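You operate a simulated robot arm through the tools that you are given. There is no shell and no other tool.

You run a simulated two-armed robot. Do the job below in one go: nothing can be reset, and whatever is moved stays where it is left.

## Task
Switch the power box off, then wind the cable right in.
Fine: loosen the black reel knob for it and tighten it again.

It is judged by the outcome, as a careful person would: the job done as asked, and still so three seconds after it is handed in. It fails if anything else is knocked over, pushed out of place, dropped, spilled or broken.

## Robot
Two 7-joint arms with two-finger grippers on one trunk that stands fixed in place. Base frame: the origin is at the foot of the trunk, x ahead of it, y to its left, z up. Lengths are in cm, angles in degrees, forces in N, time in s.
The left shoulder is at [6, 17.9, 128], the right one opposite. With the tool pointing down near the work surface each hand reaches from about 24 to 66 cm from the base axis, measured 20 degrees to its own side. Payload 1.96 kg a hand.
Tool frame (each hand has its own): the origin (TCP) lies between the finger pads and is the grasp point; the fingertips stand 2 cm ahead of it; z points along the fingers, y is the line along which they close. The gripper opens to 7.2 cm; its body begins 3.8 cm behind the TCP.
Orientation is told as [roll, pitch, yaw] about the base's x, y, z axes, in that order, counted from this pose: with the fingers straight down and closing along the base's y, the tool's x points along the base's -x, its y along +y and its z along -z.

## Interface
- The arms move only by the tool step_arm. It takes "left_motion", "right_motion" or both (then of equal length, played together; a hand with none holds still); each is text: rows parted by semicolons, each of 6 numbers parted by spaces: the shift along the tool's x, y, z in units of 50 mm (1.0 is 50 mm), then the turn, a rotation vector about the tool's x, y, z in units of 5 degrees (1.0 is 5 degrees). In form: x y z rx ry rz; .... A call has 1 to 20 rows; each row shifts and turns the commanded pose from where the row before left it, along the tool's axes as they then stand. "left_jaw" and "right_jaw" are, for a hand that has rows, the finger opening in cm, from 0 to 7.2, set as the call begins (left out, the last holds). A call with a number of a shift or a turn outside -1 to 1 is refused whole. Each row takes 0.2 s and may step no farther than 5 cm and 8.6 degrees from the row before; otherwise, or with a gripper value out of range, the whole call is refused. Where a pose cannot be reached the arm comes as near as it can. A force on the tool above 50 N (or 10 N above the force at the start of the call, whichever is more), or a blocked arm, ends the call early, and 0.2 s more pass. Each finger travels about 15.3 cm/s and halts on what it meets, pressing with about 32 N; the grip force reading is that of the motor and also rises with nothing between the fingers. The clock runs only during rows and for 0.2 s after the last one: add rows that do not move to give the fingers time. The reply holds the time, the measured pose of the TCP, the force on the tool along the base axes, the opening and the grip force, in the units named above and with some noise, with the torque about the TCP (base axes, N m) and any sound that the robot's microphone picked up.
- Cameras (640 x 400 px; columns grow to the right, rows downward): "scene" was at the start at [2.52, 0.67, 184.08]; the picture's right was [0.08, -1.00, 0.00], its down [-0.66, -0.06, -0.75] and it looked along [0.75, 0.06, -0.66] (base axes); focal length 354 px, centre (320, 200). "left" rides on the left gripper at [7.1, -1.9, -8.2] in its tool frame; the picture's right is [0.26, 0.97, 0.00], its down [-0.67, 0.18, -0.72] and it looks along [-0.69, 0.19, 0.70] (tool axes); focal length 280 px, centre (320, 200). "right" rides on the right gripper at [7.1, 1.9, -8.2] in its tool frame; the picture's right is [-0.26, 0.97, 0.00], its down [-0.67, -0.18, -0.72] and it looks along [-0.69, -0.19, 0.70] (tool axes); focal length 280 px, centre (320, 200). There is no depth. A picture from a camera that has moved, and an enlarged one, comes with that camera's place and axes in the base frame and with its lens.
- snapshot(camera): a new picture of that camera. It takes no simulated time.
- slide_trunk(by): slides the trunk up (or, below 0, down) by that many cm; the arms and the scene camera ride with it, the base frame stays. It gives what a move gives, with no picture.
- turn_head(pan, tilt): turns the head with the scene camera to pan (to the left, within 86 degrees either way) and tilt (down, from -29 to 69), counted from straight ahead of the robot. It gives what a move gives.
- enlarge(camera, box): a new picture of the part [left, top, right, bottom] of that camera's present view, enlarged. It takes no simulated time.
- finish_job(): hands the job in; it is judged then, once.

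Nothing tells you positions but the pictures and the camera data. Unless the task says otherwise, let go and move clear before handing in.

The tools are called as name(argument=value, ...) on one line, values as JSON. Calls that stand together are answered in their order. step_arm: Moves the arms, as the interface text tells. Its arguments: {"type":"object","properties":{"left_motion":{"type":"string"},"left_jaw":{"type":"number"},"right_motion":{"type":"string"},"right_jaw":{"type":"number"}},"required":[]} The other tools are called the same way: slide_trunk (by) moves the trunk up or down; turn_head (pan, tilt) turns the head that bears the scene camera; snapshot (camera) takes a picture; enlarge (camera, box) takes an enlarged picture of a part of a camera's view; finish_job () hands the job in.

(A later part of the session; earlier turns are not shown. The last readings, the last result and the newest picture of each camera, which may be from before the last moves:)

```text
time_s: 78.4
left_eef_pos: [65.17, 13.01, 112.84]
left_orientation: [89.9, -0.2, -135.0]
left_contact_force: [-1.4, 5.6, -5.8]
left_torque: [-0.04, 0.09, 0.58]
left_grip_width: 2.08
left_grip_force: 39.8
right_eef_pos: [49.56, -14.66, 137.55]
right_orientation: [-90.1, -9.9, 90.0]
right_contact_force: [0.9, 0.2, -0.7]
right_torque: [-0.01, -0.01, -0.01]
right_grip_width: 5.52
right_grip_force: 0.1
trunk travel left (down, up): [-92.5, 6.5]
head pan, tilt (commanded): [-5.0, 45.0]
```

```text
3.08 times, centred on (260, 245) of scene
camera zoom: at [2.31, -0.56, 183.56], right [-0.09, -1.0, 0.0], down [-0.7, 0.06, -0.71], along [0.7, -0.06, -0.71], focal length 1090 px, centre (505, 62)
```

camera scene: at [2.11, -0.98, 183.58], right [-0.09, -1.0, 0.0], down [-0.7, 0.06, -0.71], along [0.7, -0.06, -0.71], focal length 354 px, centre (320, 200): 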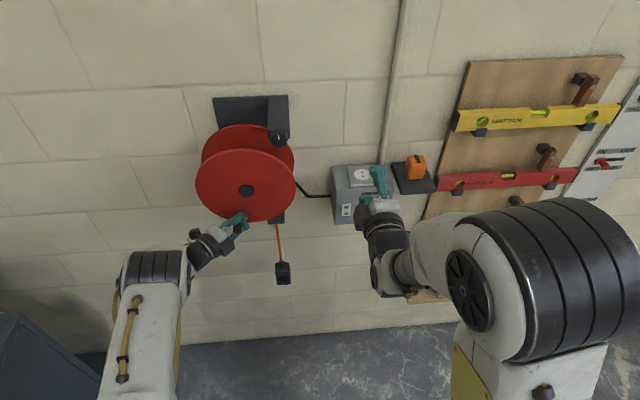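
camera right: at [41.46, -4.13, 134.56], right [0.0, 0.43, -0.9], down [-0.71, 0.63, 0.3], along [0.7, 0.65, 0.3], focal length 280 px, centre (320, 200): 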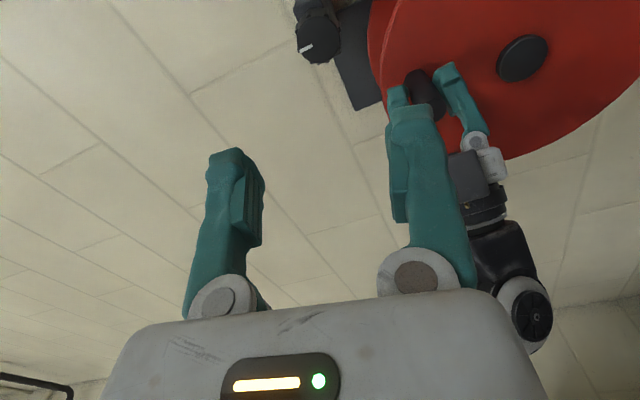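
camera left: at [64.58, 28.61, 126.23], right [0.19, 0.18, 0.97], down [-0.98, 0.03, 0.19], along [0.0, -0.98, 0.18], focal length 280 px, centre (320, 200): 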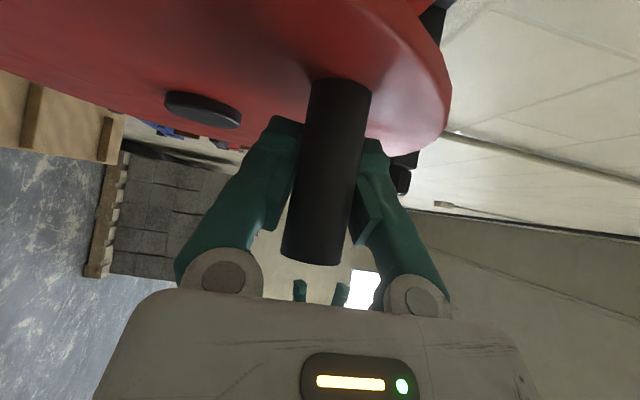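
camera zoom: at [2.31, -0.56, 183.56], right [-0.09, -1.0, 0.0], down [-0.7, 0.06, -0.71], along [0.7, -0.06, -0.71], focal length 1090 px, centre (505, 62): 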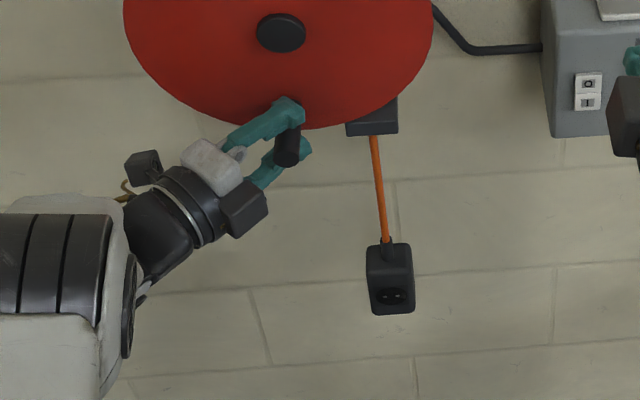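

Smooth again, with the peg only slightly off centre and the plug rising. Continuing past bottom dead centre.

step_arm(left_motion="-0.1129 -0.0042 0.1129 0 0 0; -0.1126 0.0098 0.1126 0 0 0; -0.1117 0.0236 0.1117 0 0 0; -0.1098 0.0372 0.1098 0 0 0; 0 0 0 0 0 0")

enlarge(camera="left", box=[220, 60, 420, 280])

enlarge(camera="scene", box=[190, 180, 330, 310])

```text
time_s: 79.6
left_eef_pos: [65.16, 9.57, 113.12]
left_orientation: [89.8, -0.1, -135.0]
left_contact_force: [-6.8, -1.0, -14.4]
left_torque: [-0.03, 0.23, 0.55]
left_grip_width: 1.99
left_grip_force: 40.0
right_eef_pos: [49.64, -14.81, 137.51]
right_orientation: [-90.1, -10.0, 90.0]
right_contact_force: [-0.7, 0.2, 1.1]
right_torque: [0.0, -0.06, -0.01]
right_grip_width: 5.53
right_grip_force: 0.1
trunk travel left (down, up): [-92.5, 6.5]
head pan, tilt (commanded): [-5.0, 45.0]
```

```text
1.82 times, centred on (320, 170) of left
camera zoom: at [64.47, 20.39, 111.19], right [0.19, 0.18, 0.96], down [-0.98, 0.03, 0.19], along [0.01, -0.98, 0.19], focal length 510 px, centre (320, 254)
```

zoom: 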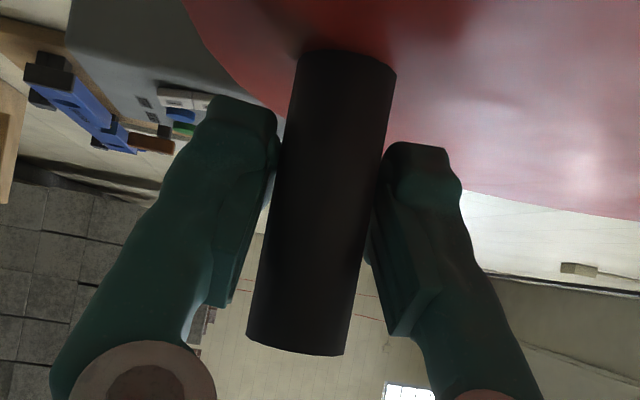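

```text
3.08 times, centred on (260, 245) of scene
camera zoom: at [2.34, -0.74, 183.55], right [-0.09, -1.0, 0.0], down [-0.7, 0.06, -0.71], along [0.7, -0.06, -0.71], focal length 1090 px, centre (505, 62)
```

zoom: 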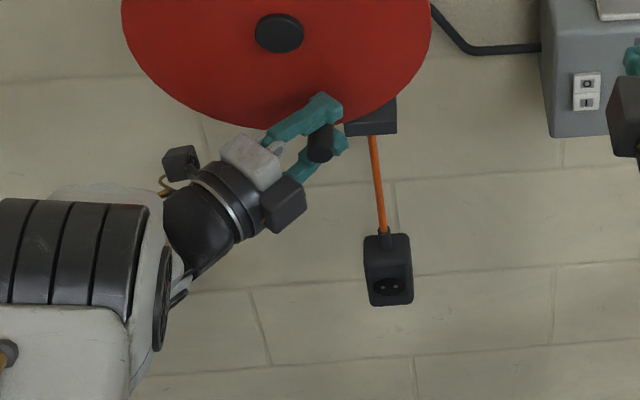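

The plug has risen about 21 cm over 210°, so roughly 16 cm (160°) remains. I'll re-centre on the peg once more before going up the right-hand side.

step_arm(left_motion="0 0 0 0 0 0; 0 0 0 0 0 0; 0.085 0.026 -0.085 0 0 0; 0 0 0 0 0 0; 0 0 0 0 0 0", left_jaw=4.6)

enlarge(camera="left", box=[220, 60, 420, 280])

snapshot(camera="scene")

```text
time_s: 80.8
left_eef_pos: [65.14, 10.18, 113.32]
left_orientation: [90.0, 0.0, -134.9]
left_contact_force: [-1.0, 0.5, -0.5]
left_torque: [-0.01, 0.03, -0.01]
left_grip_width: 4.6
left_grip_force: 0.0
right_eef_pos: [49.52, -14.9, 137.76]
right_orientation: [-90.0, -10.1, 89.9]
right_contact_force: [-0.5, 0.2, 0.3]
right_torque: [-0.01, 0.01, -0.04]
right_grip_width: 5.51
right_grip_force: 0.0
trunk travel left (down, up): [-92.5, 6.5]
head pan, tilt (commanded): [-5.0, 45.0]
```

```text
1.82 times, centred on (320, 170) of left
camera zoom: at [64.45, 21.03, 111.46], right [0.19, 0.19, 0.97], down [-0.98, 0.03, 0.18], along [0.01, -0.98, 0.19], focal length 510 px, centre (320, 254)
```

zoom: 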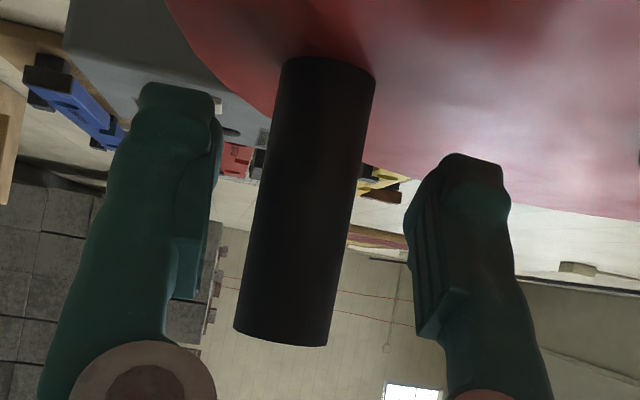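

```text
taken
camera scene: at [2.27, -0.76, 183.57], right [-0.09, -1.0, 0.0], down [-0.7, 0.06, -0.71], along [0.7, -0.06, -0.71], focal length 354 px, centre (320, 200)
```

scene: 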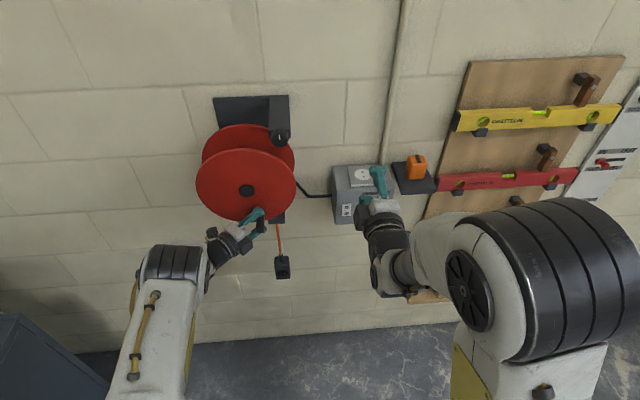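

The peg sits 0.4 cm below my hand here, so I'll correct the circle once more (hub y≈12.3, z≈121.95, r≈9.3), re-grip, and wind up the right side.

step_arm(left_motion="-0.01 -0.07 0.01 0 0 0; 0 0 0 0 0 0")

step_arm(left_motion="0 0 0 0 0 0; 0 0 0 0 0 0; 0 0 0 0 0 0", left_jaw=0.5)

step_arm(left_motion="-0.1095 0.0488 0.1095 0 0 0; -0.1059 0.062 0.1059 0 0 0; -0.1018 0.075 0.1018 0 0 0; -0.0967 0.0872 0.0967 0 0 0; -0.0911 0.0988 0.0911 0 0 0; 0 0 0 0 0 0")

enlarge(camera="left", box=[220, 60, 420, 280])

snapshot(camera="scene")

```text
time_s: 81.4
left_eef_pos: [65.1, 10.24, 113.09]
left_orientation: [90.0, 0.1, -135.0]
left_contact_force: [0.0, -0.9, 0.5]
left_torque: [-0.01, 0.04, 0.01]
left_grip_width: 4.62
left_grip_force: 0.1
right_eef_pos: [49.48, -14.76, 137.67]
right_orientation: [-89.9, -10.0, 89.9]
right_contact_force: [0.4, -1.4, 0.3]
right_torque: [0.0, -0.03, -0.03]
right_grip_width: 5.5
right_grip_force: 0.1
trunk travel left (down, up): [-92.5, 6.5]
head pan, tilt (commanded): [-5.0, 45.0]
```

```text
time_s: 82.2
left_eef_pos: [65.24, 10.26, 113.07]
left_orientation: [90.1, -0.1, -135.0]
left_contact_force: [1.9, 0.6, 3.7]
left_torque: [0.03, -0.08, -0.08]
left_grip_width: 2.12
left_grip_force: 40.3
right_eef_pos: [49.64, -14.83, 137.67]
right_orientation: [-89.9, -10.0, 89.9]
right_contact_force: [-0.5, -0.9, 0.3]
right_torque: [0.01, 0.0, 0.0]
right_grip_width: 5.49
right_grip_force: 0.0
trunk travel left (down, up): [-92.5, 6.5]
head pan, tilt (commanded): [-5.0, 45.0]
```

```text
time_s: 83.6
left_eef_pos: [65.15, 6.46, 114.76]
left_orientation: [89.8, -0.1, -135.2]
left_contact_force: [-5.8, -2.8, -10.1]
left_torque: [-0.05, 0.12, 0.59]
left_grip_width: 2.03
left_grip_force: 39.6
right_eef_pos: [49.64, -14.94, 137.55]
right_orientation: [-90.0, -10.0, 89.9]
right_contact_force: [0.8, 0.1, -0.4]
right_torque: [0.02, -0.01, 0.02]
right_grip_width: 5.51
right_grip_force: 0.1
trunk travel left (down, up): [-92.5, 6.5]
head pan, tilt (commanded): [-5.0, 45.0]
```

```text
1.82 times, centred on (320, 170) of left
camera zoom: at [64.47, 17.26, 112.83], right [0.19, 0.18, 0.96], down [-0.98, 0.03, 0.19], along [0.0, -0.98, 0.19], focal length 510 px, centre (320, 254)
```

zoom: 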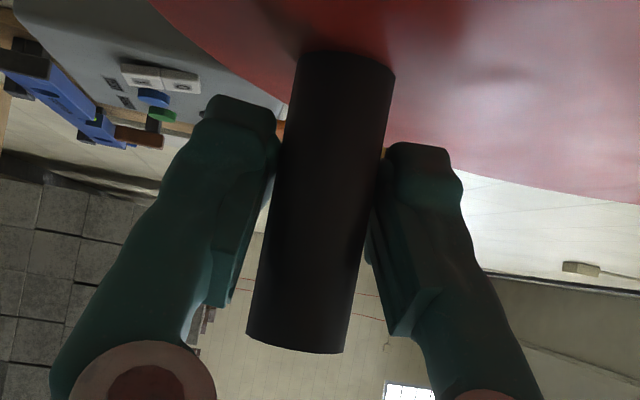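

```text
taken
camera scene: at [2.28, -0.84, 183.55], right [-0.09, -1.0, 0.0], down [-0.7, 0.06, -0.71], along [0.7, -0.06, -0.71], focal length 354 px, centre (320, 200)
```

scene: 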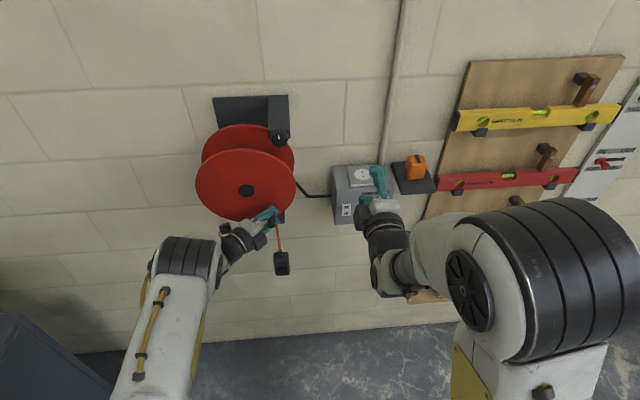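

Steady; grip width 2.03 cm. Continuing up the right side, where the fingers drive the peg directly.

step_arm(left_motion="-0.0826 0.1076 0.0826 0 0 0; -0.0775 0.1196 0.0775 0 0 0; -0.0699 0.1288 0.0699 0 0 0; -0.0617 0.1368 0.0617 0 0 0; -0.053 0.144 0.053 0 0 0; -0.0438 0.1498 0.0438 0 0 0; 0 0 0 0 0 0")

enlarge(camera="left", box=[220, 60, 420, 280])

snapshot(camera="scene")

```text
time_s: 85.2
left_eef_pos: [65.21, 3.01, 118.94]
left_orientation: [89.7, 0.4, -135.3]
left_contact_force: [-5.2, -37.1, -15.7]
left_torque: [-0.19, 0.2, -0.13]
left_grip_width: 1.64
left_grip_force: 39.6
right_eef_pos: [49.74, -15.6, 137.58]
right_orientation: [-90.0, -10.4, 89.9]
right_contact_force: [0.1, 0.0, 0.5]
right_torque: [-0.02, 0.06, 0.0]
right_grip_width: 5.54
right_grip_force: 0.1
trunk travel left (down, up): [-92.5, 6.5]
head pan, tilt (commanded): [-5.0, 45.0]
```

```text
1.82 times, centred on (320, 170) of left
camera zoom: at [64.55, 13.69, 117.04], right [0.19, 0.18, 0.97], down [-0.98, 0.03, 0.18], along [0.0, -0.98, 0.18], focal length 510 px, centre (320, 254)
```

zoom: 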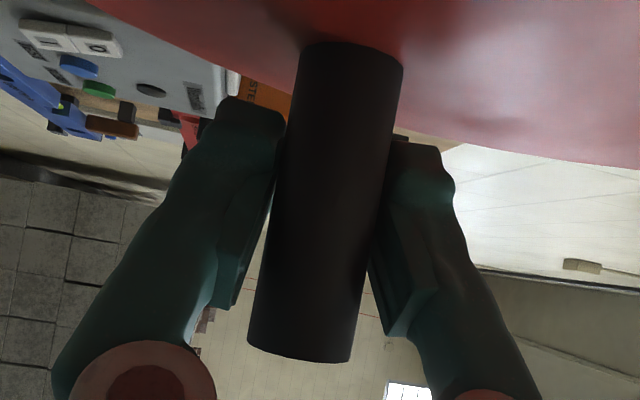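

```text
taken
camera scene: at [2.38, -1.98, 183.56], right [-0.09, -1.0, -0.01], down [-0.7, 0.07, -0.71], along [0.7, -0.06, -0.71], focal length 354 px, centre (320, 200)
```

scene: 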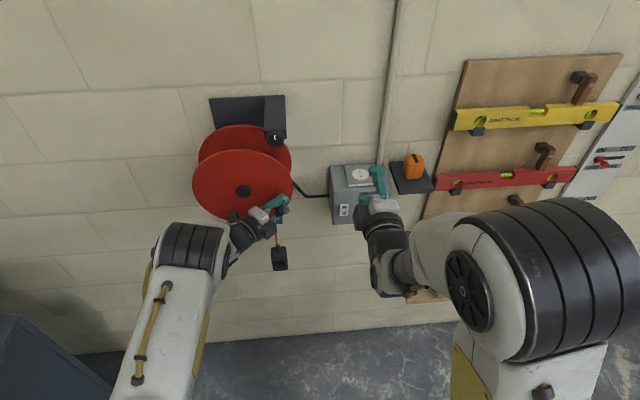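

The peg is squeezing out on the deep side of the pads again. From now on I'll hold it nearer the fingertips, so I'll open, shift the hand 0.5 cm to +y and look.

step_arm(left_motion="0 0 0 0 0 0; 0 0 0 0 0 0; 0.07 0 -0.07 0 0 0; 0 0 0 0 0 0; 0 0 0 0 0 0", left_jaw=4.6)

enlarge(camera="left", box=[220, 60, 420, 280])

enlarge(camera="scene", box=[190, 120, 330, 310])

```text
time_s: 86.4
left_eef_pos: [65.1, 4.26, 118.83]
left_orientation: [89.9, 0.0, -135.1]
left_contact_force: [0.3, 0.3, 0.0]
left_torque: [-0.03, 0.0, 0.04]
left_grip_width: 4.59
left_grip_force: 0.1
right_eef_pos: [49.66, -15.02, 137.64]
right_orientation: [-90.0, -10.2, 89.9]
right_contact_force: [-0.5, -0.2, 0.6]
right_torque: [-0.01, 0.02, 0.01]
right_grip_width: 5.49
right_grip_force: 0.1
trunk travel left (down, up): [-92.5, 6.5]
head pan, tilt (commanded): [-5.0, 45.0]
```

```text
1.82 times, centred on (320, 170) of left
camera zoom: at [64.47, 14.99, 116.94], right [0.19, 0.18, 0.97], down [-0.98, 0.03, 0.18], along [0.01, -0.98, 0.19], focal length 510 px, centre (320, 254)
```

zoom: 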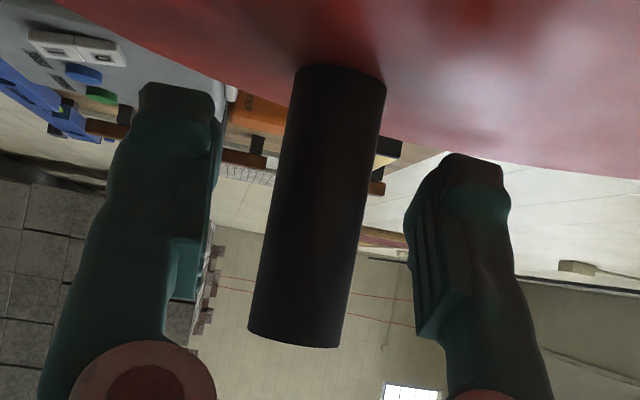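

```text
2.11 times, centred on (260, 215) of scene
camera zoom: at [2.27, -1.01, 183.56], right [-0.09, -1.0, 0.0], down [-0.7, 0.06, -0.71], along [0.7, -0.06, -0.71], focal length 746 px, centre (446, 168)
```

zoom: 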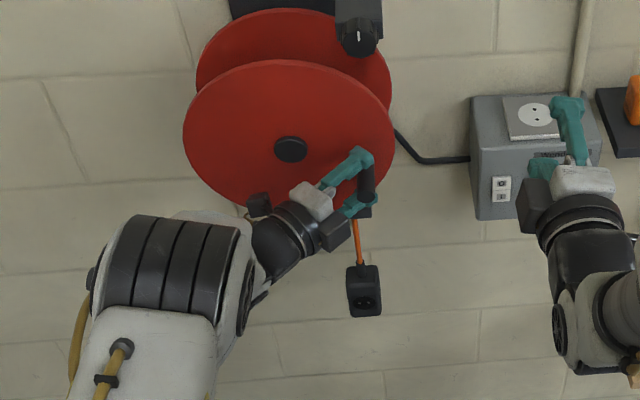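

With fresh fits the hub is at about (12.6, 121.9) with r≈9.15 in the left hand's frame, and the peg is now centred. Gripping and continuing upward.

step_arm(left_motion="0 -0.015 0 0 0 0; 0 0 0 0 0 0; 0 0 0 0 0 0", left_jaw=0.5)

step_arm(left_motion="-0.0339 0.1522 0.0339 0 0 0; -0.0245 0.1558 0.0245 0 0 0; -0.0147 0.1584 0.0147 0 0 0; -0.0049 0.1594 0.0049 0 0 0; 0.0049 0.1594 -0.0049 0 0 0; 0.0147 0.1584 -0.0147 0 0 0; 0.0245 0.1558 -0.0245 0 0 0; 0.0339 0.1522 -0.0339 0 0 0; 0 0 0 0 0 0")

enlarge(camera="left", box=[220, 60, 420, 280])

enlarge(camera="scene", box=[190, 120, 330, 310])

```text
time_s: 87.2
left_eef_pos: [65.09, 4.3, 118.82]
left_orientation: [90.0, 0.0, -135.1]
left_contact_force: [1.1, -2.8, 1.7]
left_torque: [0.12, -0.05, -0.49]
left_grip_width: 2.1
left_grip_force: 40.4
right_eef_pos: [49.54, -14.99, 137.66]
right_orientation: [-90.0, -10.0, 89.9]
right_contact_force: [0.3, 0.0, -0.2]
right_torque: [-0.02, 0.0, -0.02]
right_grip_width: 5.49
right_grip_force: 0.0
trunk travel left (down, up): [-92.5, 6.5]
head pan, tilt (commanded): [-5.0, 45.0]
```

```text
time_s: 89.2
left_eef_pos: [65.14, 4.37, 125.02]
left_orientation: [90.0, 0.1, -135.1]
left_contact_force: [0.4, -3.6, -5.6]
left_torque: [-0.07, 0.08, -0.2]
left_grip_width: 2.09
left_grip_force: 40.6
right_eef_pos: [49.63, -14.97, 137.5]
right_orientation: [-90.0, -10.0, 89.9]
right_contact_force: [-0.2, -0.5, 0.2]
right_torque: [-0.01, -0.02, -0.02]
right_grip_width: 5.49
right_grip_force: 0.1
trunk travel left (down, up): [-92.5, 6.5]
head pan, tilt (commanded): [-5.0, 45.0]
```

```text
1.82 times, centred on (320, 170) of left
camera zoom: at [64.53, 15.11, 123.09], right [0.19, 0.18, 0.97], down [-0.98, 0.03, 0.18], along [0.0, -0.98, 0.19], focal length 510 px, centre (320, 254)
```

zoom: 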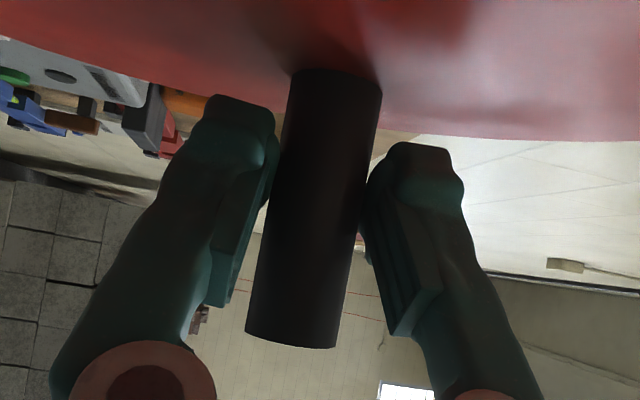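

```text
2.11 times, centred on (260, 215) of scene
camera zoom: at [2.37, -0.85, 183.57], right [-0.09, -1.0, 0.0], down [-0.7, 0.06, -0.71], along [0.7, -0.06, -0.71], focal length 746 px, centre (446, 168)
```

zoom: 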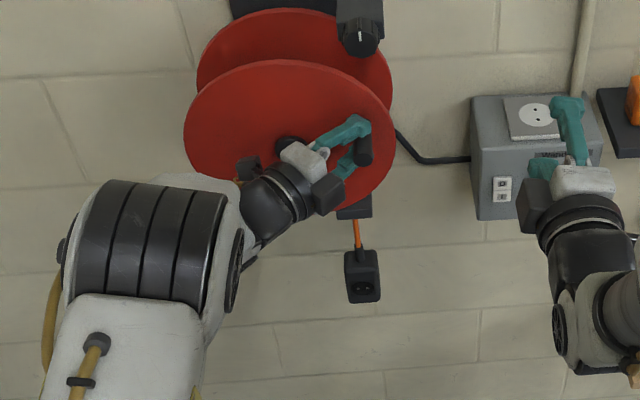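

Very clean arc, and about 7 cm of cable remains. I'll re-centre by easing the hand slightly while moving on toward the top, watching for the plug to reach the guide.

step_arm(left_motion="0.0431 0.1476 -0.0431 0 0 0; 0.0522 0.1416 -0.0522 0 0 0; 0.0607 0.1346 -0.0607 0 0 0; 0.0687 0.1268 -0.0687 0 0 0; 0.0762 0.1176 -0.0762 0 0 0; 0 0 0 0 0 0")

enlarge(camera="left", box=[220, 60, 420, 280])

enlarge(camera="scene", box=[190, 120, 330, 310])

```text
time_s: 90.6
left_eef_pos: [65.24, 6.47, 128.36]
left_orientation: [89.9, -0.1, -135.1]
left_contact_force: [0.6, -2.7, -6.1]
left_torque: [-0.12, 0.07, -0.14]
left_grip_width: 2.07
left_grip_force: 40.4
right_eef_pos: [49.6, -14.95, 137.66]
right_orientation: [-90.0, -10.0, 90.0]
right_contact_force: [-0.6, 0.1, -0.3]
right_torque: [-0.02, -0.01, 0.01]
right_grip_width: 5.49
right_grip_force: 0.0
trunk travel left (down, up): [-92.5, 6.5]
head pan, tilt (commanded): [-5.0, 45.0]
```

```text
1.82 times, centred on (320, 170) of left
camera zoom: at [64.52, 17.25, 126.37], right [0.19, 0.18, 0.97], down [-0.98, 0.03, 0.18], along [0.01, -0.98, 0.19], focal length 510 px, centre (320, 254)
```

zoom: 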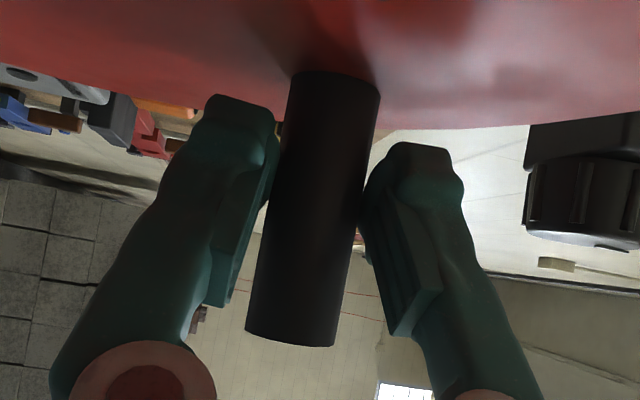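

```text
2.11 times, centred on (260, 215) of scene
camera zoom: at [2.39, -0.84, 183.56], right [-0.09, -1.0, 0.0], down [-0.71, 0.06, -0.71], along [0.7, -0.06, -0.71], focal length 746 px, centre (446, 168)
```

zoom: 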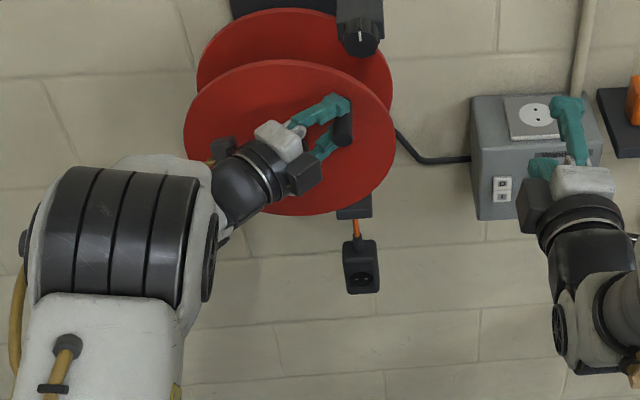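

About 4.4 cm (roughly 44°) remains. The peg has drifted toward the fingertips, so I'll re-centre before the last stretch across the top.

step_arm(left_motion="0 0 0 0 0 0; 0 0 0 0 0 0; -0.11 0 0.11 0 0 0; 0 0 0 0 0 0; 0 0 0 0 0 0", left_jaw=4.6)

enlarge(camera="left", box=[220, 60, 420, 280])

enlarge(camera="scene", box=[190, 120, 330, 310])

```text
time_s: 91.8
left_eef_pos: [65.17, 5.87, 128.39]
left_orientation: [89.9, 0.0, -135.0]
left_contact_force: [0.1, -0.5, 0.5]
left_torque: [0.02, -0.02, -0.03]
left_grip_width: 4.61
left_grip_force: 0.0
right_eef_pos: [49.55, -14.75, 137.61]
right_orientation: [-89.9, -10.0, 89.9]
right_contact_force: [0.0, 0.3, 0.6]
right_torque: [0.0, -0.02, -0.01]
right_grip_width: 5.46
right_grip_force: 0.0
trunk travel left (down, up): [-92.5, 6.5]
head pan, tilt (commanded): [-5.0, 45.0]
```

```text
1.82 times, centred on (320, 170) of left
camera zoom: at [64.45, 16.52, 126.38], right [0.19, 0.19, 0.96], down [-0.98, 0.03, 0.18], along [0.01, -0.98, 0.19], focal length 510 px, centre (320, 254)
```

zoom: 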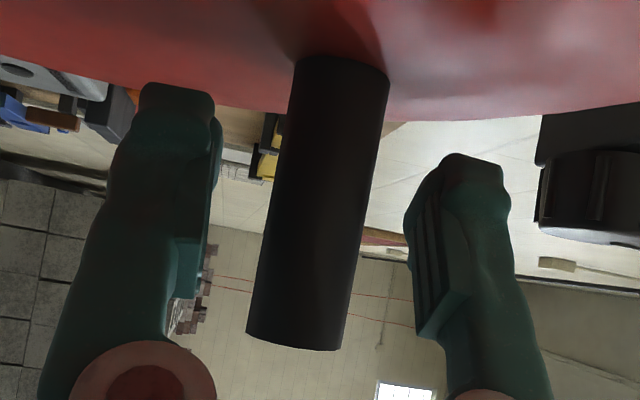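

```text
2.11 times, centred on (260, 215) of scene
camera zoom: at [2.28, -0.75, 183.57], right [-0.09, -1.0, 0.0], down [-0.7, 0.06, -0.71], along [0.7, -0.06, -0.71], focal length 746 px, centre (446, 168)
```

zoom: 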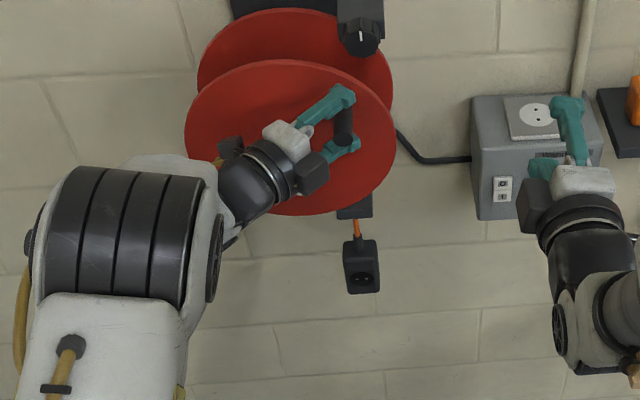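

Centred within a millimetre or so. Gripping and taking the next 25°.

step_arm(left_motion="0 -0.01 0 0 0 0; 0 0 0 0 0 0; 0 0 0 0 0 0", left_jaw=0.5)

step_arm(left_motion="0.0832 0.1078 -0.0832 0 0 0; 0.0897 0.0972 -0.0897 0 0 0; 0.0952 0.0858 -0.0952 0 0 0; 0.1001 0.0738 -0.1001 0 0 0; 0.1044 0.061 -0.1044 0 0 0; 0 0 0 0 0 0")

enlarge(camera="left", box=[220, 60, 420, 280])

enlarge(camera="scene", box=[190, 120, 330, 310])

```text
time_s: 92.6
left_eef_pos: [65.12, 5.69, 128.37]
left_orientation: [90.0, 0.0, -135.1]
left_contact_force: [-0.7, -0.8, 1.5]
left_torque: [0.03, -0.05, 0.1]
left_grip_width: 2.09
left_grip_force: 39.9
right_eef_pos: [49.71, -14.88, 137.58]
right_orientation: [-90.0, -10.0, 89.9]
right_contact_force: [-0.3, -0.8, -1.1]
right_torque: [0.02, 0.03, -0.02]
right_grip_width: 5.5
right_grip_force: 0.1
trunk travel left (down, up): [-92.5, 6.5]
head pan, tilt (commanded): [-5.0, 45.0]
```

```text
time_s: 94.0
left_eef_pos: [65.25, 8.94, 130.66]
left_orientation: [90.1, 0.2, -135.1]
left_contact_force: [4.9, -9.0, 13.7]
left_torque: [-0.11, -0.15, -0.04]
left_grip_width: 1.94
left_grip_force: 40.1
right_eef_pos: [49.5, -15.16, 137.68]
right_orientation: [-90.0, -10.1, 89.9]
right_contact_force: [0.7, 0.6, 0.9]
right_torque: [0.02, 0.06, 0.0]
right_grip_width: 5.5
right_grip_force: 0.0
trunk travel left (down, up): [-92.5, 6.5]
head pan, tilt (commanded): [-5.0, 45.0]
```

```text
1.82 times, centred on (320, 170) of left
camera zoom: at [64.46, 19.6, 128.72], right [0.18, 0.18, 0.97], down [-0.98, 0.03, 0.18], along [0.0, -0.98, 0.19], focal length 510 px, centre (320, 254)
```

zoom: 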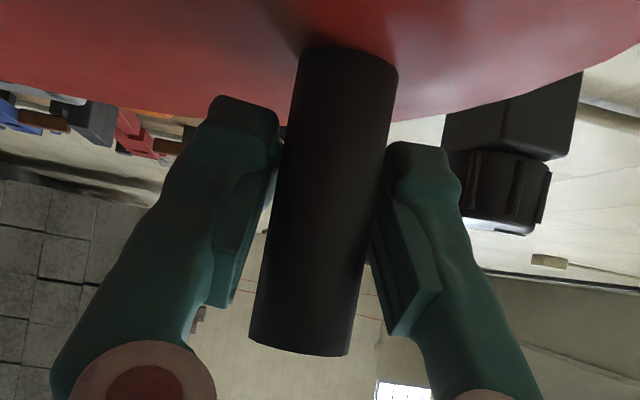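

```text
2.11 times, centred on (260, 215) of scene
camera zoom: at [2.16, -1.13, 183.59], right [-0.09, -1.0, 0.0], down [-0.7, 0.06, -0.71], along [0.7, -0.06, -0.71], focal length 746 px, centre (446, 168)
```

zoom: 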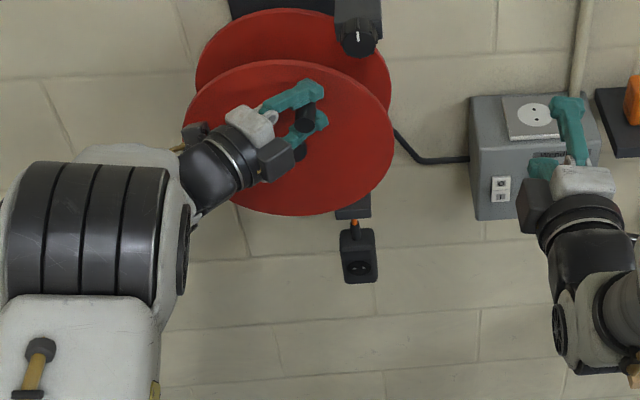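

Nearly in: the plug is about 2 cm from the guide. I'll re-centre once more and look closely at the guide.

step_arm(left_motion="0 0 0 0 0 0; 0 0 0 0 0 0; 0.09 0.02 -0.09 0 0 0; 0 0 0 0 0 0; 0 0 0 0 0 0", left_jaw=4.6)

enlarge(camera="left", box=[220, 60, 420, 280])

enlarge(camera="scene", box=[230, 180, 310, 260])

snapshot(camera="right")

```text
time_s: 95.2
left_eef_pos: [65.19, 9.68, 130.56]
left_orientation: [90.0, 0.0, -135.1]
left_contact_force: [-0.3, 0.2, -0.5]
left_torque: [0.0, -0.01, 0.01]
left_grip_width: 4.62
left_grip_force: 0.1
right_eef_pos: [49.54, -14.88, 137.66]
right_orientation: [-90.0, -10.0, 90.0]
right_contact_force: [0.3, -0.4, -0.9]
right_torque: [-0.03, -0.02, 0.01]
right_grip_width: 5.53
right_grip_force: 0.0
trunk travel left (down, up): [-92.5, 6.5]
head pan, tilt (commanded): [-5.0, 45.0]
```

```text
1.82 times, centred on (320, 170) of left
camera zoom: at [64.47, 20.42, 128.61], right [0.19, 0.18, 0.97], down [-0.98, 0.03, 0.18], along [0.01, -0.98, 0.19], focal length 510 px, centre (320, 254)
```

zoom: 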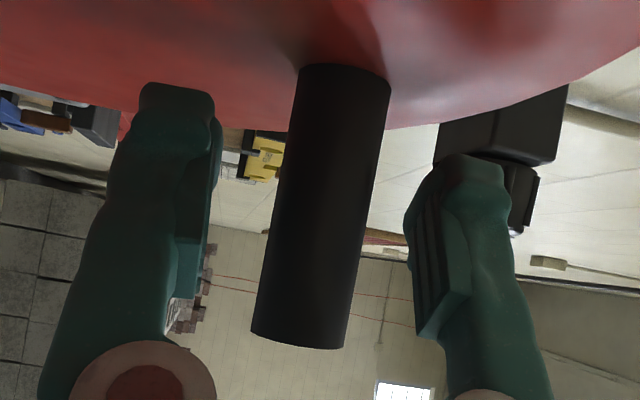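

```text
5.00 times, centred on (270, 220) of scene
camera zoom: at [2.24, -0.85, 183.57], right [-0.09, -1.0, 0.0], down [-0.7, 0.06, -0.71], along [0.7, -0.06, -0.71], focal length 1771 px, centre (570, 100)
```

zoom: 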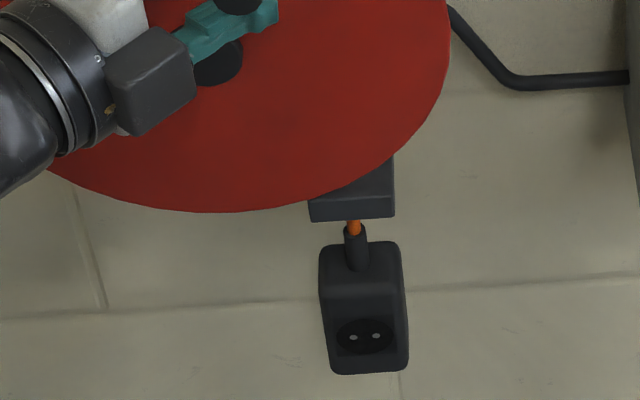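

```text
taken
camera right: at [41.4, -21.61, 134.6], right [0.0, 0.43, -0.9], down [-0.71, 0.63, 0.3], along [0.7, 0.65, 0.31], focal length 280 px, centre (320, 200)
```

right: 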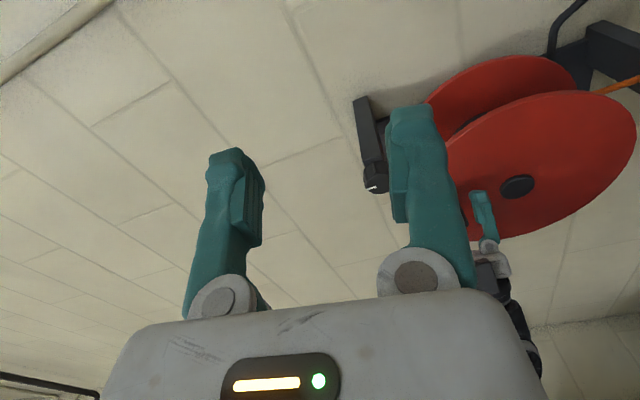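

Only about 1 cm of cable shows between the guide and the plug's strain relief. Gripping again and winding the last bit in 2.5° steps, watching the force.

step_arm(left_motion="0 0 0 0 0 0; 0 0 0 0 0 0; 0 0 0 0 0 0", left_jaw=0.5)

step_arm(left_motion="0.0535 0.0258 -0.0535 0 0 0; 0.0542 0.0222 -0.0542 0 0 0; 0.0549 0.019 -0.0549 0 0 0; 0 0 0 0 0 0")

enlarge(camera="left", box=[220, 60, 420, 280])

enlarge(camera="scene", box=[230, 180, 310, 260])

```text
time_s: 96.0
left_eef_pos: [65.18, 9.65, 130.65]
left_orientation: [90.1, 0.1, -135.1]
left_contact_force: [5.6, -2.0, 10.1]
left_torque: [0.03, -0.1, -0.28]
left_grip_width: 2.1
left_grip_force: 40.1
right_eef_pos: [49.63, -14.93, 137.66]
right_orientation: [-90.0, -10.0, 89.9]
right_contact_force: [-0.8, 0.1, 0.3]
right_torque: [-0.04, 0.02, -0.01]
right_grip_width: 5.49
right_grip_force: 0.1
trunk travel left (down, up): [-92.5, 6.5]
head pan, tilt (commanded): [-5.0, 45.0]
```

```text
time_s: 97.0
left_eef_pos: [65.14, 10.64, 130.9]
left_orientation: [90.0, 0.1, -135.2]
left_contact_force: [5.7, -7.8, 9.3]
left_torque: [-0.14, -0.03, -0.6]
left_grip_width: 2.11
left_grip_force: 40.0
right_eef_pos: [49.64, -15.1, 137.66]
right_orientation: [-90.0, -10.0, 89.9]
right_contact_force: [-1.1, 0.7, 0.1]
right_torque: [-0.01, 0.0, 0.05]
right_grip_width: 5.5
right_grip_force: 0.0
trunk travel left (down, up): [-92.5, 6.5]
head pan, tilt (commanded): [-5.0, 45.0]
```

```text
1.82 times, centred on (320, 170) of left
camera zoom: at [64.49, 21.42, 129.0], right [0.18, 0.18, 0.97], down [-0.98, 0.03, 0.18], along [0.0, -0.98, 0.19], focal length 510 px, centre (320, 254)
```

zoom: 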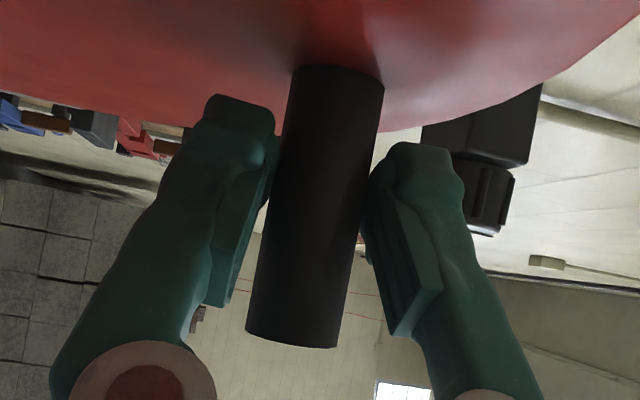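

```text
5.00 times, centred on (270, 220) of scene
camera zoom: at [2.29, -1.05, 183.57], right [-0.09, -1.0, 0.0], down [-0.7, 0.06, -0.71], along [0.7, -0.06, -0.71], focal length 1771 px, centre (570, 100)
```

zoom: 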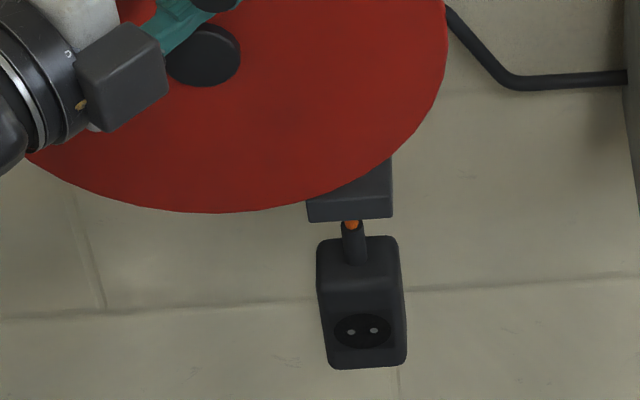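

The plug is still rising smoothly. Continuing in small steps, with a slight height correction.

step_arm(left_motion="0.0553 0.0306 -0.0553 0 0 0; 0.0559 0.0172 -0.0559 0 0 0; 0.0561 0.0086 -0.0561 0 0 0; 0 0 0 0 0 0")

enlarge(camera="left", box=[220, 60, 420, 280])

enlarge(camera="scene", box=[230, 180, 310, 260])

```text
time_s: 98.0
left_eef_pos: [65.22, 11.97, 131.16]
left_orientation: [89.9, 0.1, -135.1]
left_contact_force: [0.4, -6.6, -0.2]
left_torque: [-0.24, -0.04, -0.16]
left_grip_width: 2.13
left_grip_force: 39.8
right_eef_pos: [49.63, -14.92, 137.8]
right_orientation: [-90.0, -10.1, 89.9]
right_contact_force: [-0.5, 0.6, -0.1]
right_torque: [0.02, -0.01, -0.02]
right_grip_width: 5.5
right_grip_force: 0.0
trunk travel left (down, up): [-92.5, 6.5]
head pan, tilt (commanded): [-5.0, 45.0]
```

```text
1.82 times, centred on (320, 170) of left
camera zoom: at [64.47, 22.66, 129.21], right [0.19, 0.18, 0.97], down [-0.98, 0.03, 0.18], along [0.01, -0.98, 0.19], focal length 510 px, centre (320, 254)
```

zoom: 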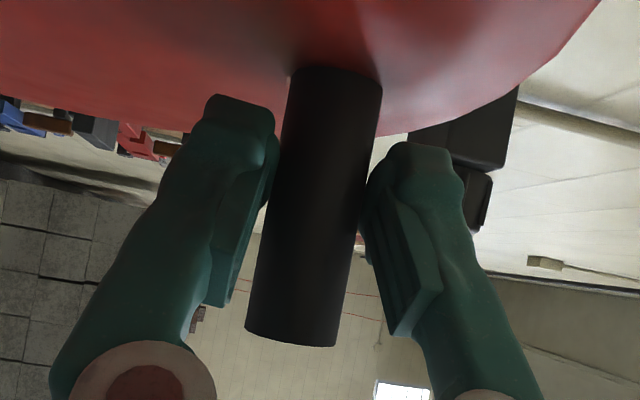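

```text
5.00 times, centred on (270, 220) of scene
camera zoom: at [2.28, -0.99, 183.56], right [-0.09, -1.0, 0.0], down [-0.7, 0.06, -0.71], along [0.7, -0.06, -0.71], focal length 1771 px, centre (570, 100)
```

zoom: 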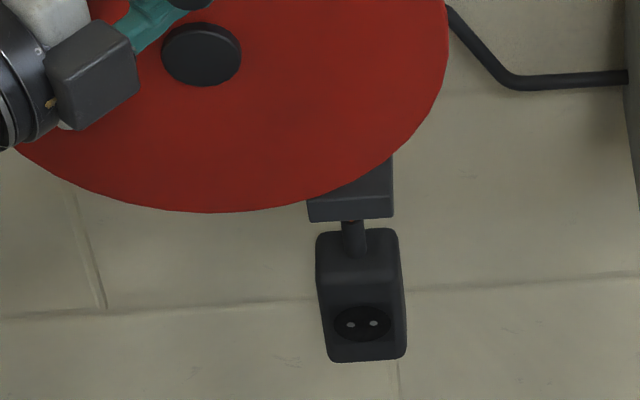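

No orange cable shows below the guide now, but there's no stop force yet. I'll keep winding gently until it stops.

step_arm(left_motion="0.0564 0.0052 -0.0564 0 0 0; 0.0564 0.0018 -0.0564 0 0 0; 0 0 0 0 0 0")

enlarge(camera="left", box=[220, 60, 420, 280])

enlarge(camera="scene", box=[230, 180, 310, 260])

```text
time_s: 98.8
left_eef_pos: [65.27, 12.65, 131.24]
left_orientation: [89.9, 0.0, -135.1]
left_contact_force: [0.2, -5.9, -0.9]
left_torque: [-0.09, 0.04, -0.11]
left_grip_width: 2.09
left_grip_force: 40.2
right_eef_pos: [49.61, -15.02, 137.64]
right_orientation: [-90.0, -10.1, 89.9]
right_contact_force: [0.0, -0.1, -0.4]
right_torque: [0.02, -0.01, 0.0]
right_grip_width: 5.48
right_grip_force: 0.0
trunk travel left (down, up): [-92.5, 6.5]
head pan, tilt (commanded): [-5.0, 45.0]
```

```text
1.82 times, centred on (320, 170) of left
camera zoom: at [64.49, 23.48, 129.27], right [0.19, 0.18, 0.97], down [-0.98, 0.03, 0.18], along [0.0, -0.98, 0.19], focal length 510 px, centre (320, 254)
```

zoom: 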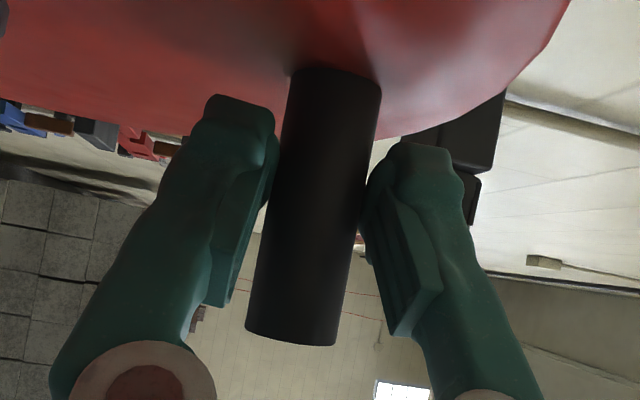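

```text
5.00 times, centred on (270, 220) of scene
camera zoom: at [2.3, -0.96, 183.56], right [-0.09, -1.0, 0.0], down [-0.7, 0.06, -0.71], along [0.7, -0.06, -0.71], focal length 1771 px, centre (570, 100)
```

zoom: 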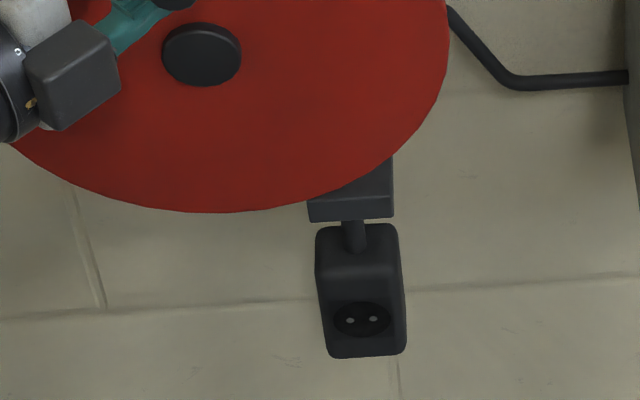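

Still rising with light force. Continuing.

step_arm(left_motion="0.0564 -0.0018 -0.0564 0 0 0; 0.0564 -0.0052 -0.0564 0 0 0; 0.0562 -0.0086 -0.0562 0 0 0; 0 0 0 0 0 0")

enlarge(camera="left", box=[220, 60, 420, 280])

enlarge(camera="scene", box=[230, 180, 310, 260])

```text
time_s: 99.8
left_eef_pos: [65.09, 13.23, 131.18]
left_orientation: [89.7, 0.2, -135.3]
left_contact_force: [1.2, -28.5, -1.2]
left_torque: [0.0, 0.01, -0.58]
left_grip_width: 2.1
left_grip_force: 40.1
right_eef_pos: [49.58, -15.51, 137.52]
right_orientation: [-90.0, -10.4, 89.9]
right_contact_force: [0.3, 1.3, -0.4]
right_torque: [-0.02, -0.01, -0.01]
right_grip_width: 5.51
right_grip_force: 0.0
trunk travel left (down, up): [-92.5, 6.5]
head pan, tilt (commanded): [-5.0, 45.0]
```

```text
1.82 times, centred on (320, 170) of left
camera zoom: at [64.53, 23.93, 129.31], right [0.19, 0.18, 0.97], down [-0.98, 0.03, 0.18], along [0.0, -0.98, 0.18], focal length 510 px, centre (320, 254)
```

zoom: 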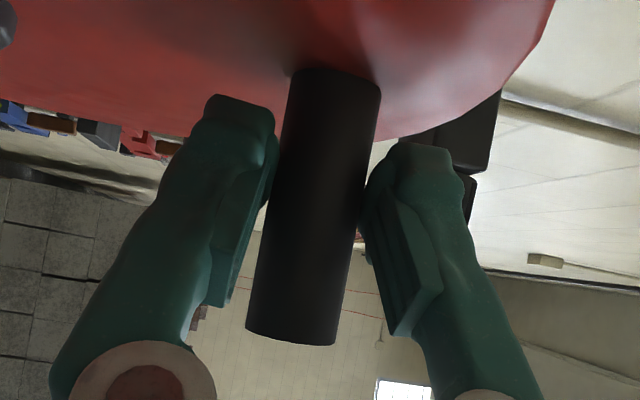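

```text
5.00 times, centred on (270, 220) of scene
camera zoom: at [2.34, -1.79, 183.56], right [-0.09, -1.0, -0.01], down [-0.7, 0.07, -0.71], along [0.7, -0.06, -0.71], focal length 1771 px, centre (570, 100)
```

zoom: 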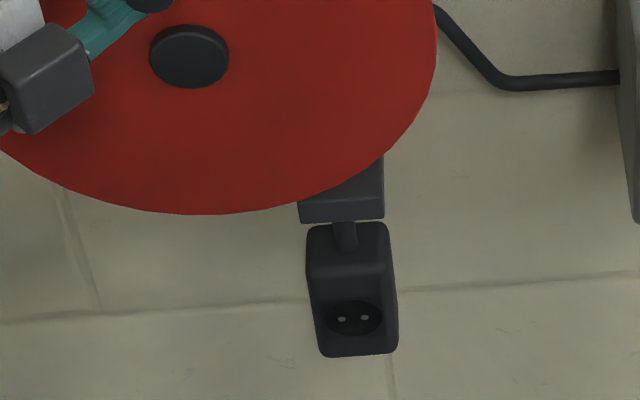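

The crank now stops against 28 N with the plug up at the guide, so the cable is fully in. I'll ease off the excess push, then open the jaw and confirm the plug stays there.

step_arm(left_motion="-0.04 0 0.04 0 0 0; -0.03 0 0.03 0 0 0; 0 0 0 0 0 0")

enlarge(camera="scene", box=[230, 180, 310, 260])

```text
time_s: 100.6
left_eef_pos: [65.24, 13.12, 131.17]
left_orientation: [89.8, 0.2, -135.0]
left_contact_force: [0.0, -16.5, 3.0]
left_torque: [0.04, -0.05, -0.23]
left_grip_width: 2.08
left_grip_force: 39.8
right_eef_pos: [49.6, -15.24, 137.55]
right_orientation: [-90.1, -10.3, 89.9]
right_contact_force: [0.2, -0.2, 0.5]
right_torque: [-0.04, -0.01, -0.02]
right_grip_width: 5.48
right_grip_force: 0.0
trunk travel left (down, up): [-92.5, 6.5]
head pan, tilt (commanded): [-5.0, 45.0]
```

```text
5.00 times, centred on (270, 220) of scene
camera zoom: at [2.26, -1.34, 183.57], right [-0.09, -1.0, 0.0], down [-0.7, 0.06, -0.71], along [0.7, -0.06, -0.71], focal length 1771 px, centre (570, 100)
```

zoom: 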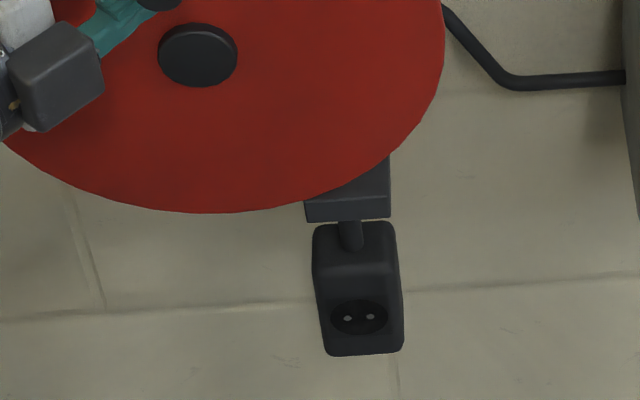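

I'll let go of the peg now, keeping the jaws around it, and send the right hand's camera down to look at the plug and guide from the side.

step_arm(left_motion="0 0 0 0 0 0; 0 0 0 0 0 0; 0 0 0 0 0 0; 0 0 0 0 0 0; 0 0 0 0 0 0; 0 0 0 0 0 0; 0 0 0 0 0 0; 0 0 0 0 0 0; 0 0 0 0 0 0", left_jaw=4.6, right_motion="0.157 0.9 0 0 0 0; 0.157 0.9 0 0 0 0; 0.157 0.9 0 0 0 0; 0.157 0.9 0 0 0 0; 0.157 0.9 0 0 0 0; 0.157 0.9 0 0 0 0; 0.157 0.9 0 0 0 0; 0.157 0.9 0 0 0 0; 0 0 0 0 0 0")

snapshot(camera="right")

snapshot(camera="scene")

enlarge(camera="scene", box=[230, 180, 310, 260])

```text
time_s: 102.6
left_eef_pos: [65.25, 13.6, 131.12]
left_orientation: [90.0, 0.0, -135.0]
left_contact_force: [0.0, 0.2, -0.5]
left_torque: [-0.01, -0.03, 0.02]
left_grip_width: 4.58
left_grip_force: 0.0
right_eef_pos: [49.57, -14.73, 101.16]
right_orientation: [-90.0, -10.0, 90.0]
right_contact_force: [0.0, -0.6, 0.2]
right_torque: [0.0, 0.01, -0.04]
right_grip_width: 5.49
right_grip_force: 0.1
trunk travel left (down, up): [-92.5, 6.5]
head pan, tilt (commanded): [-5.0, 45.0]
```

```text
taken
camera right: at [41.37, -21.47, 98.0], right [0.0, 0.43, -0.9], down [-0.71, 0.63, 0.3], along [0.7, 0.65, 0.3], focal length 280 px, centre (320, 200)
```

right: 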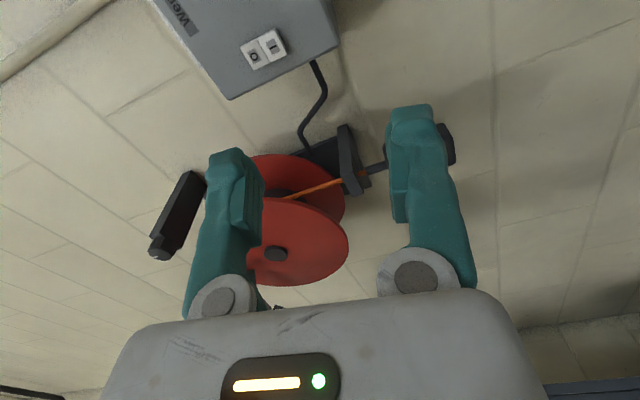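

```text
taken
camera scene: at [2.21, -0.72, 183.57], right [-0.09, -1.0, 0.0], down [-0.7, 0.06, -0.71], along [0.7, -0.06, -0.71], focal length 354 px, centre (320, 200)
```

scene: 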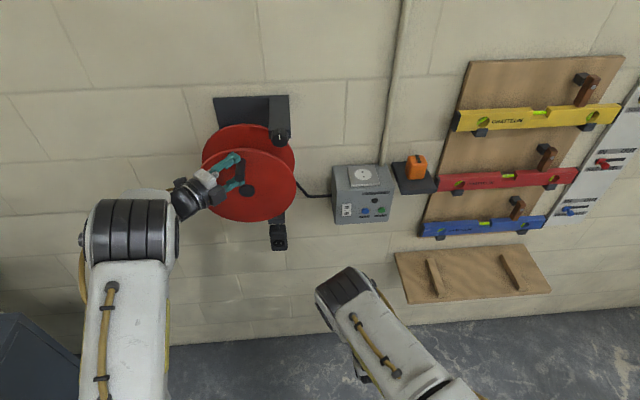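

```text
5.00 times, centred on (270, 220) of scene
camera zoom: at [2.21, -0.72, 183.57], right [-0.09, -1.0, 0.0], down [-0.7, 0.06, -0.71], along [0.7, -0.06, -0.71], focal length 1771 px, centre (570, 100)
```

zoom: 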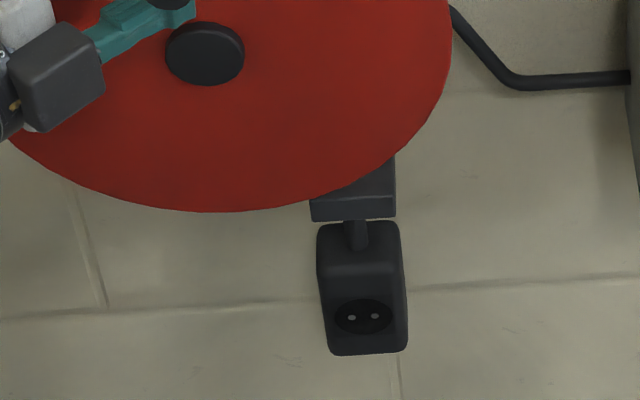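

The plug stays up on its own. I'll zoom the right camera onto the guide to see whether the plug is really home.

enlarge(camera="right", box=[260, 100, 480, 240])

```text
2.86 times, centred on (370, 170) of right
camera zoom: at [41.37, -21.47, 98.0], right [0.0, 0.43, -0.9], down [-0.71, 0.63, 0.3], along [0.7, 0.65, 0.3], focal length 801 px, centre (177, 286)
```

zoom: 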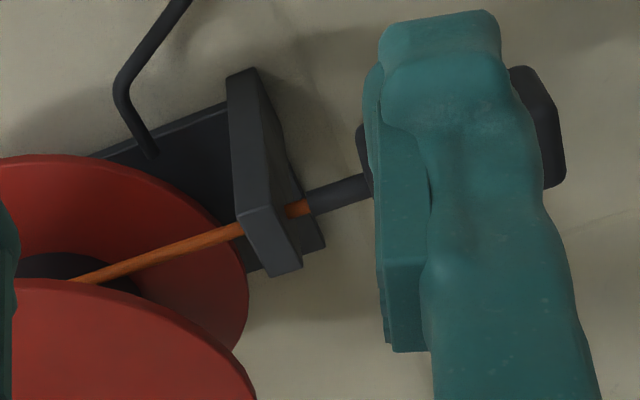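

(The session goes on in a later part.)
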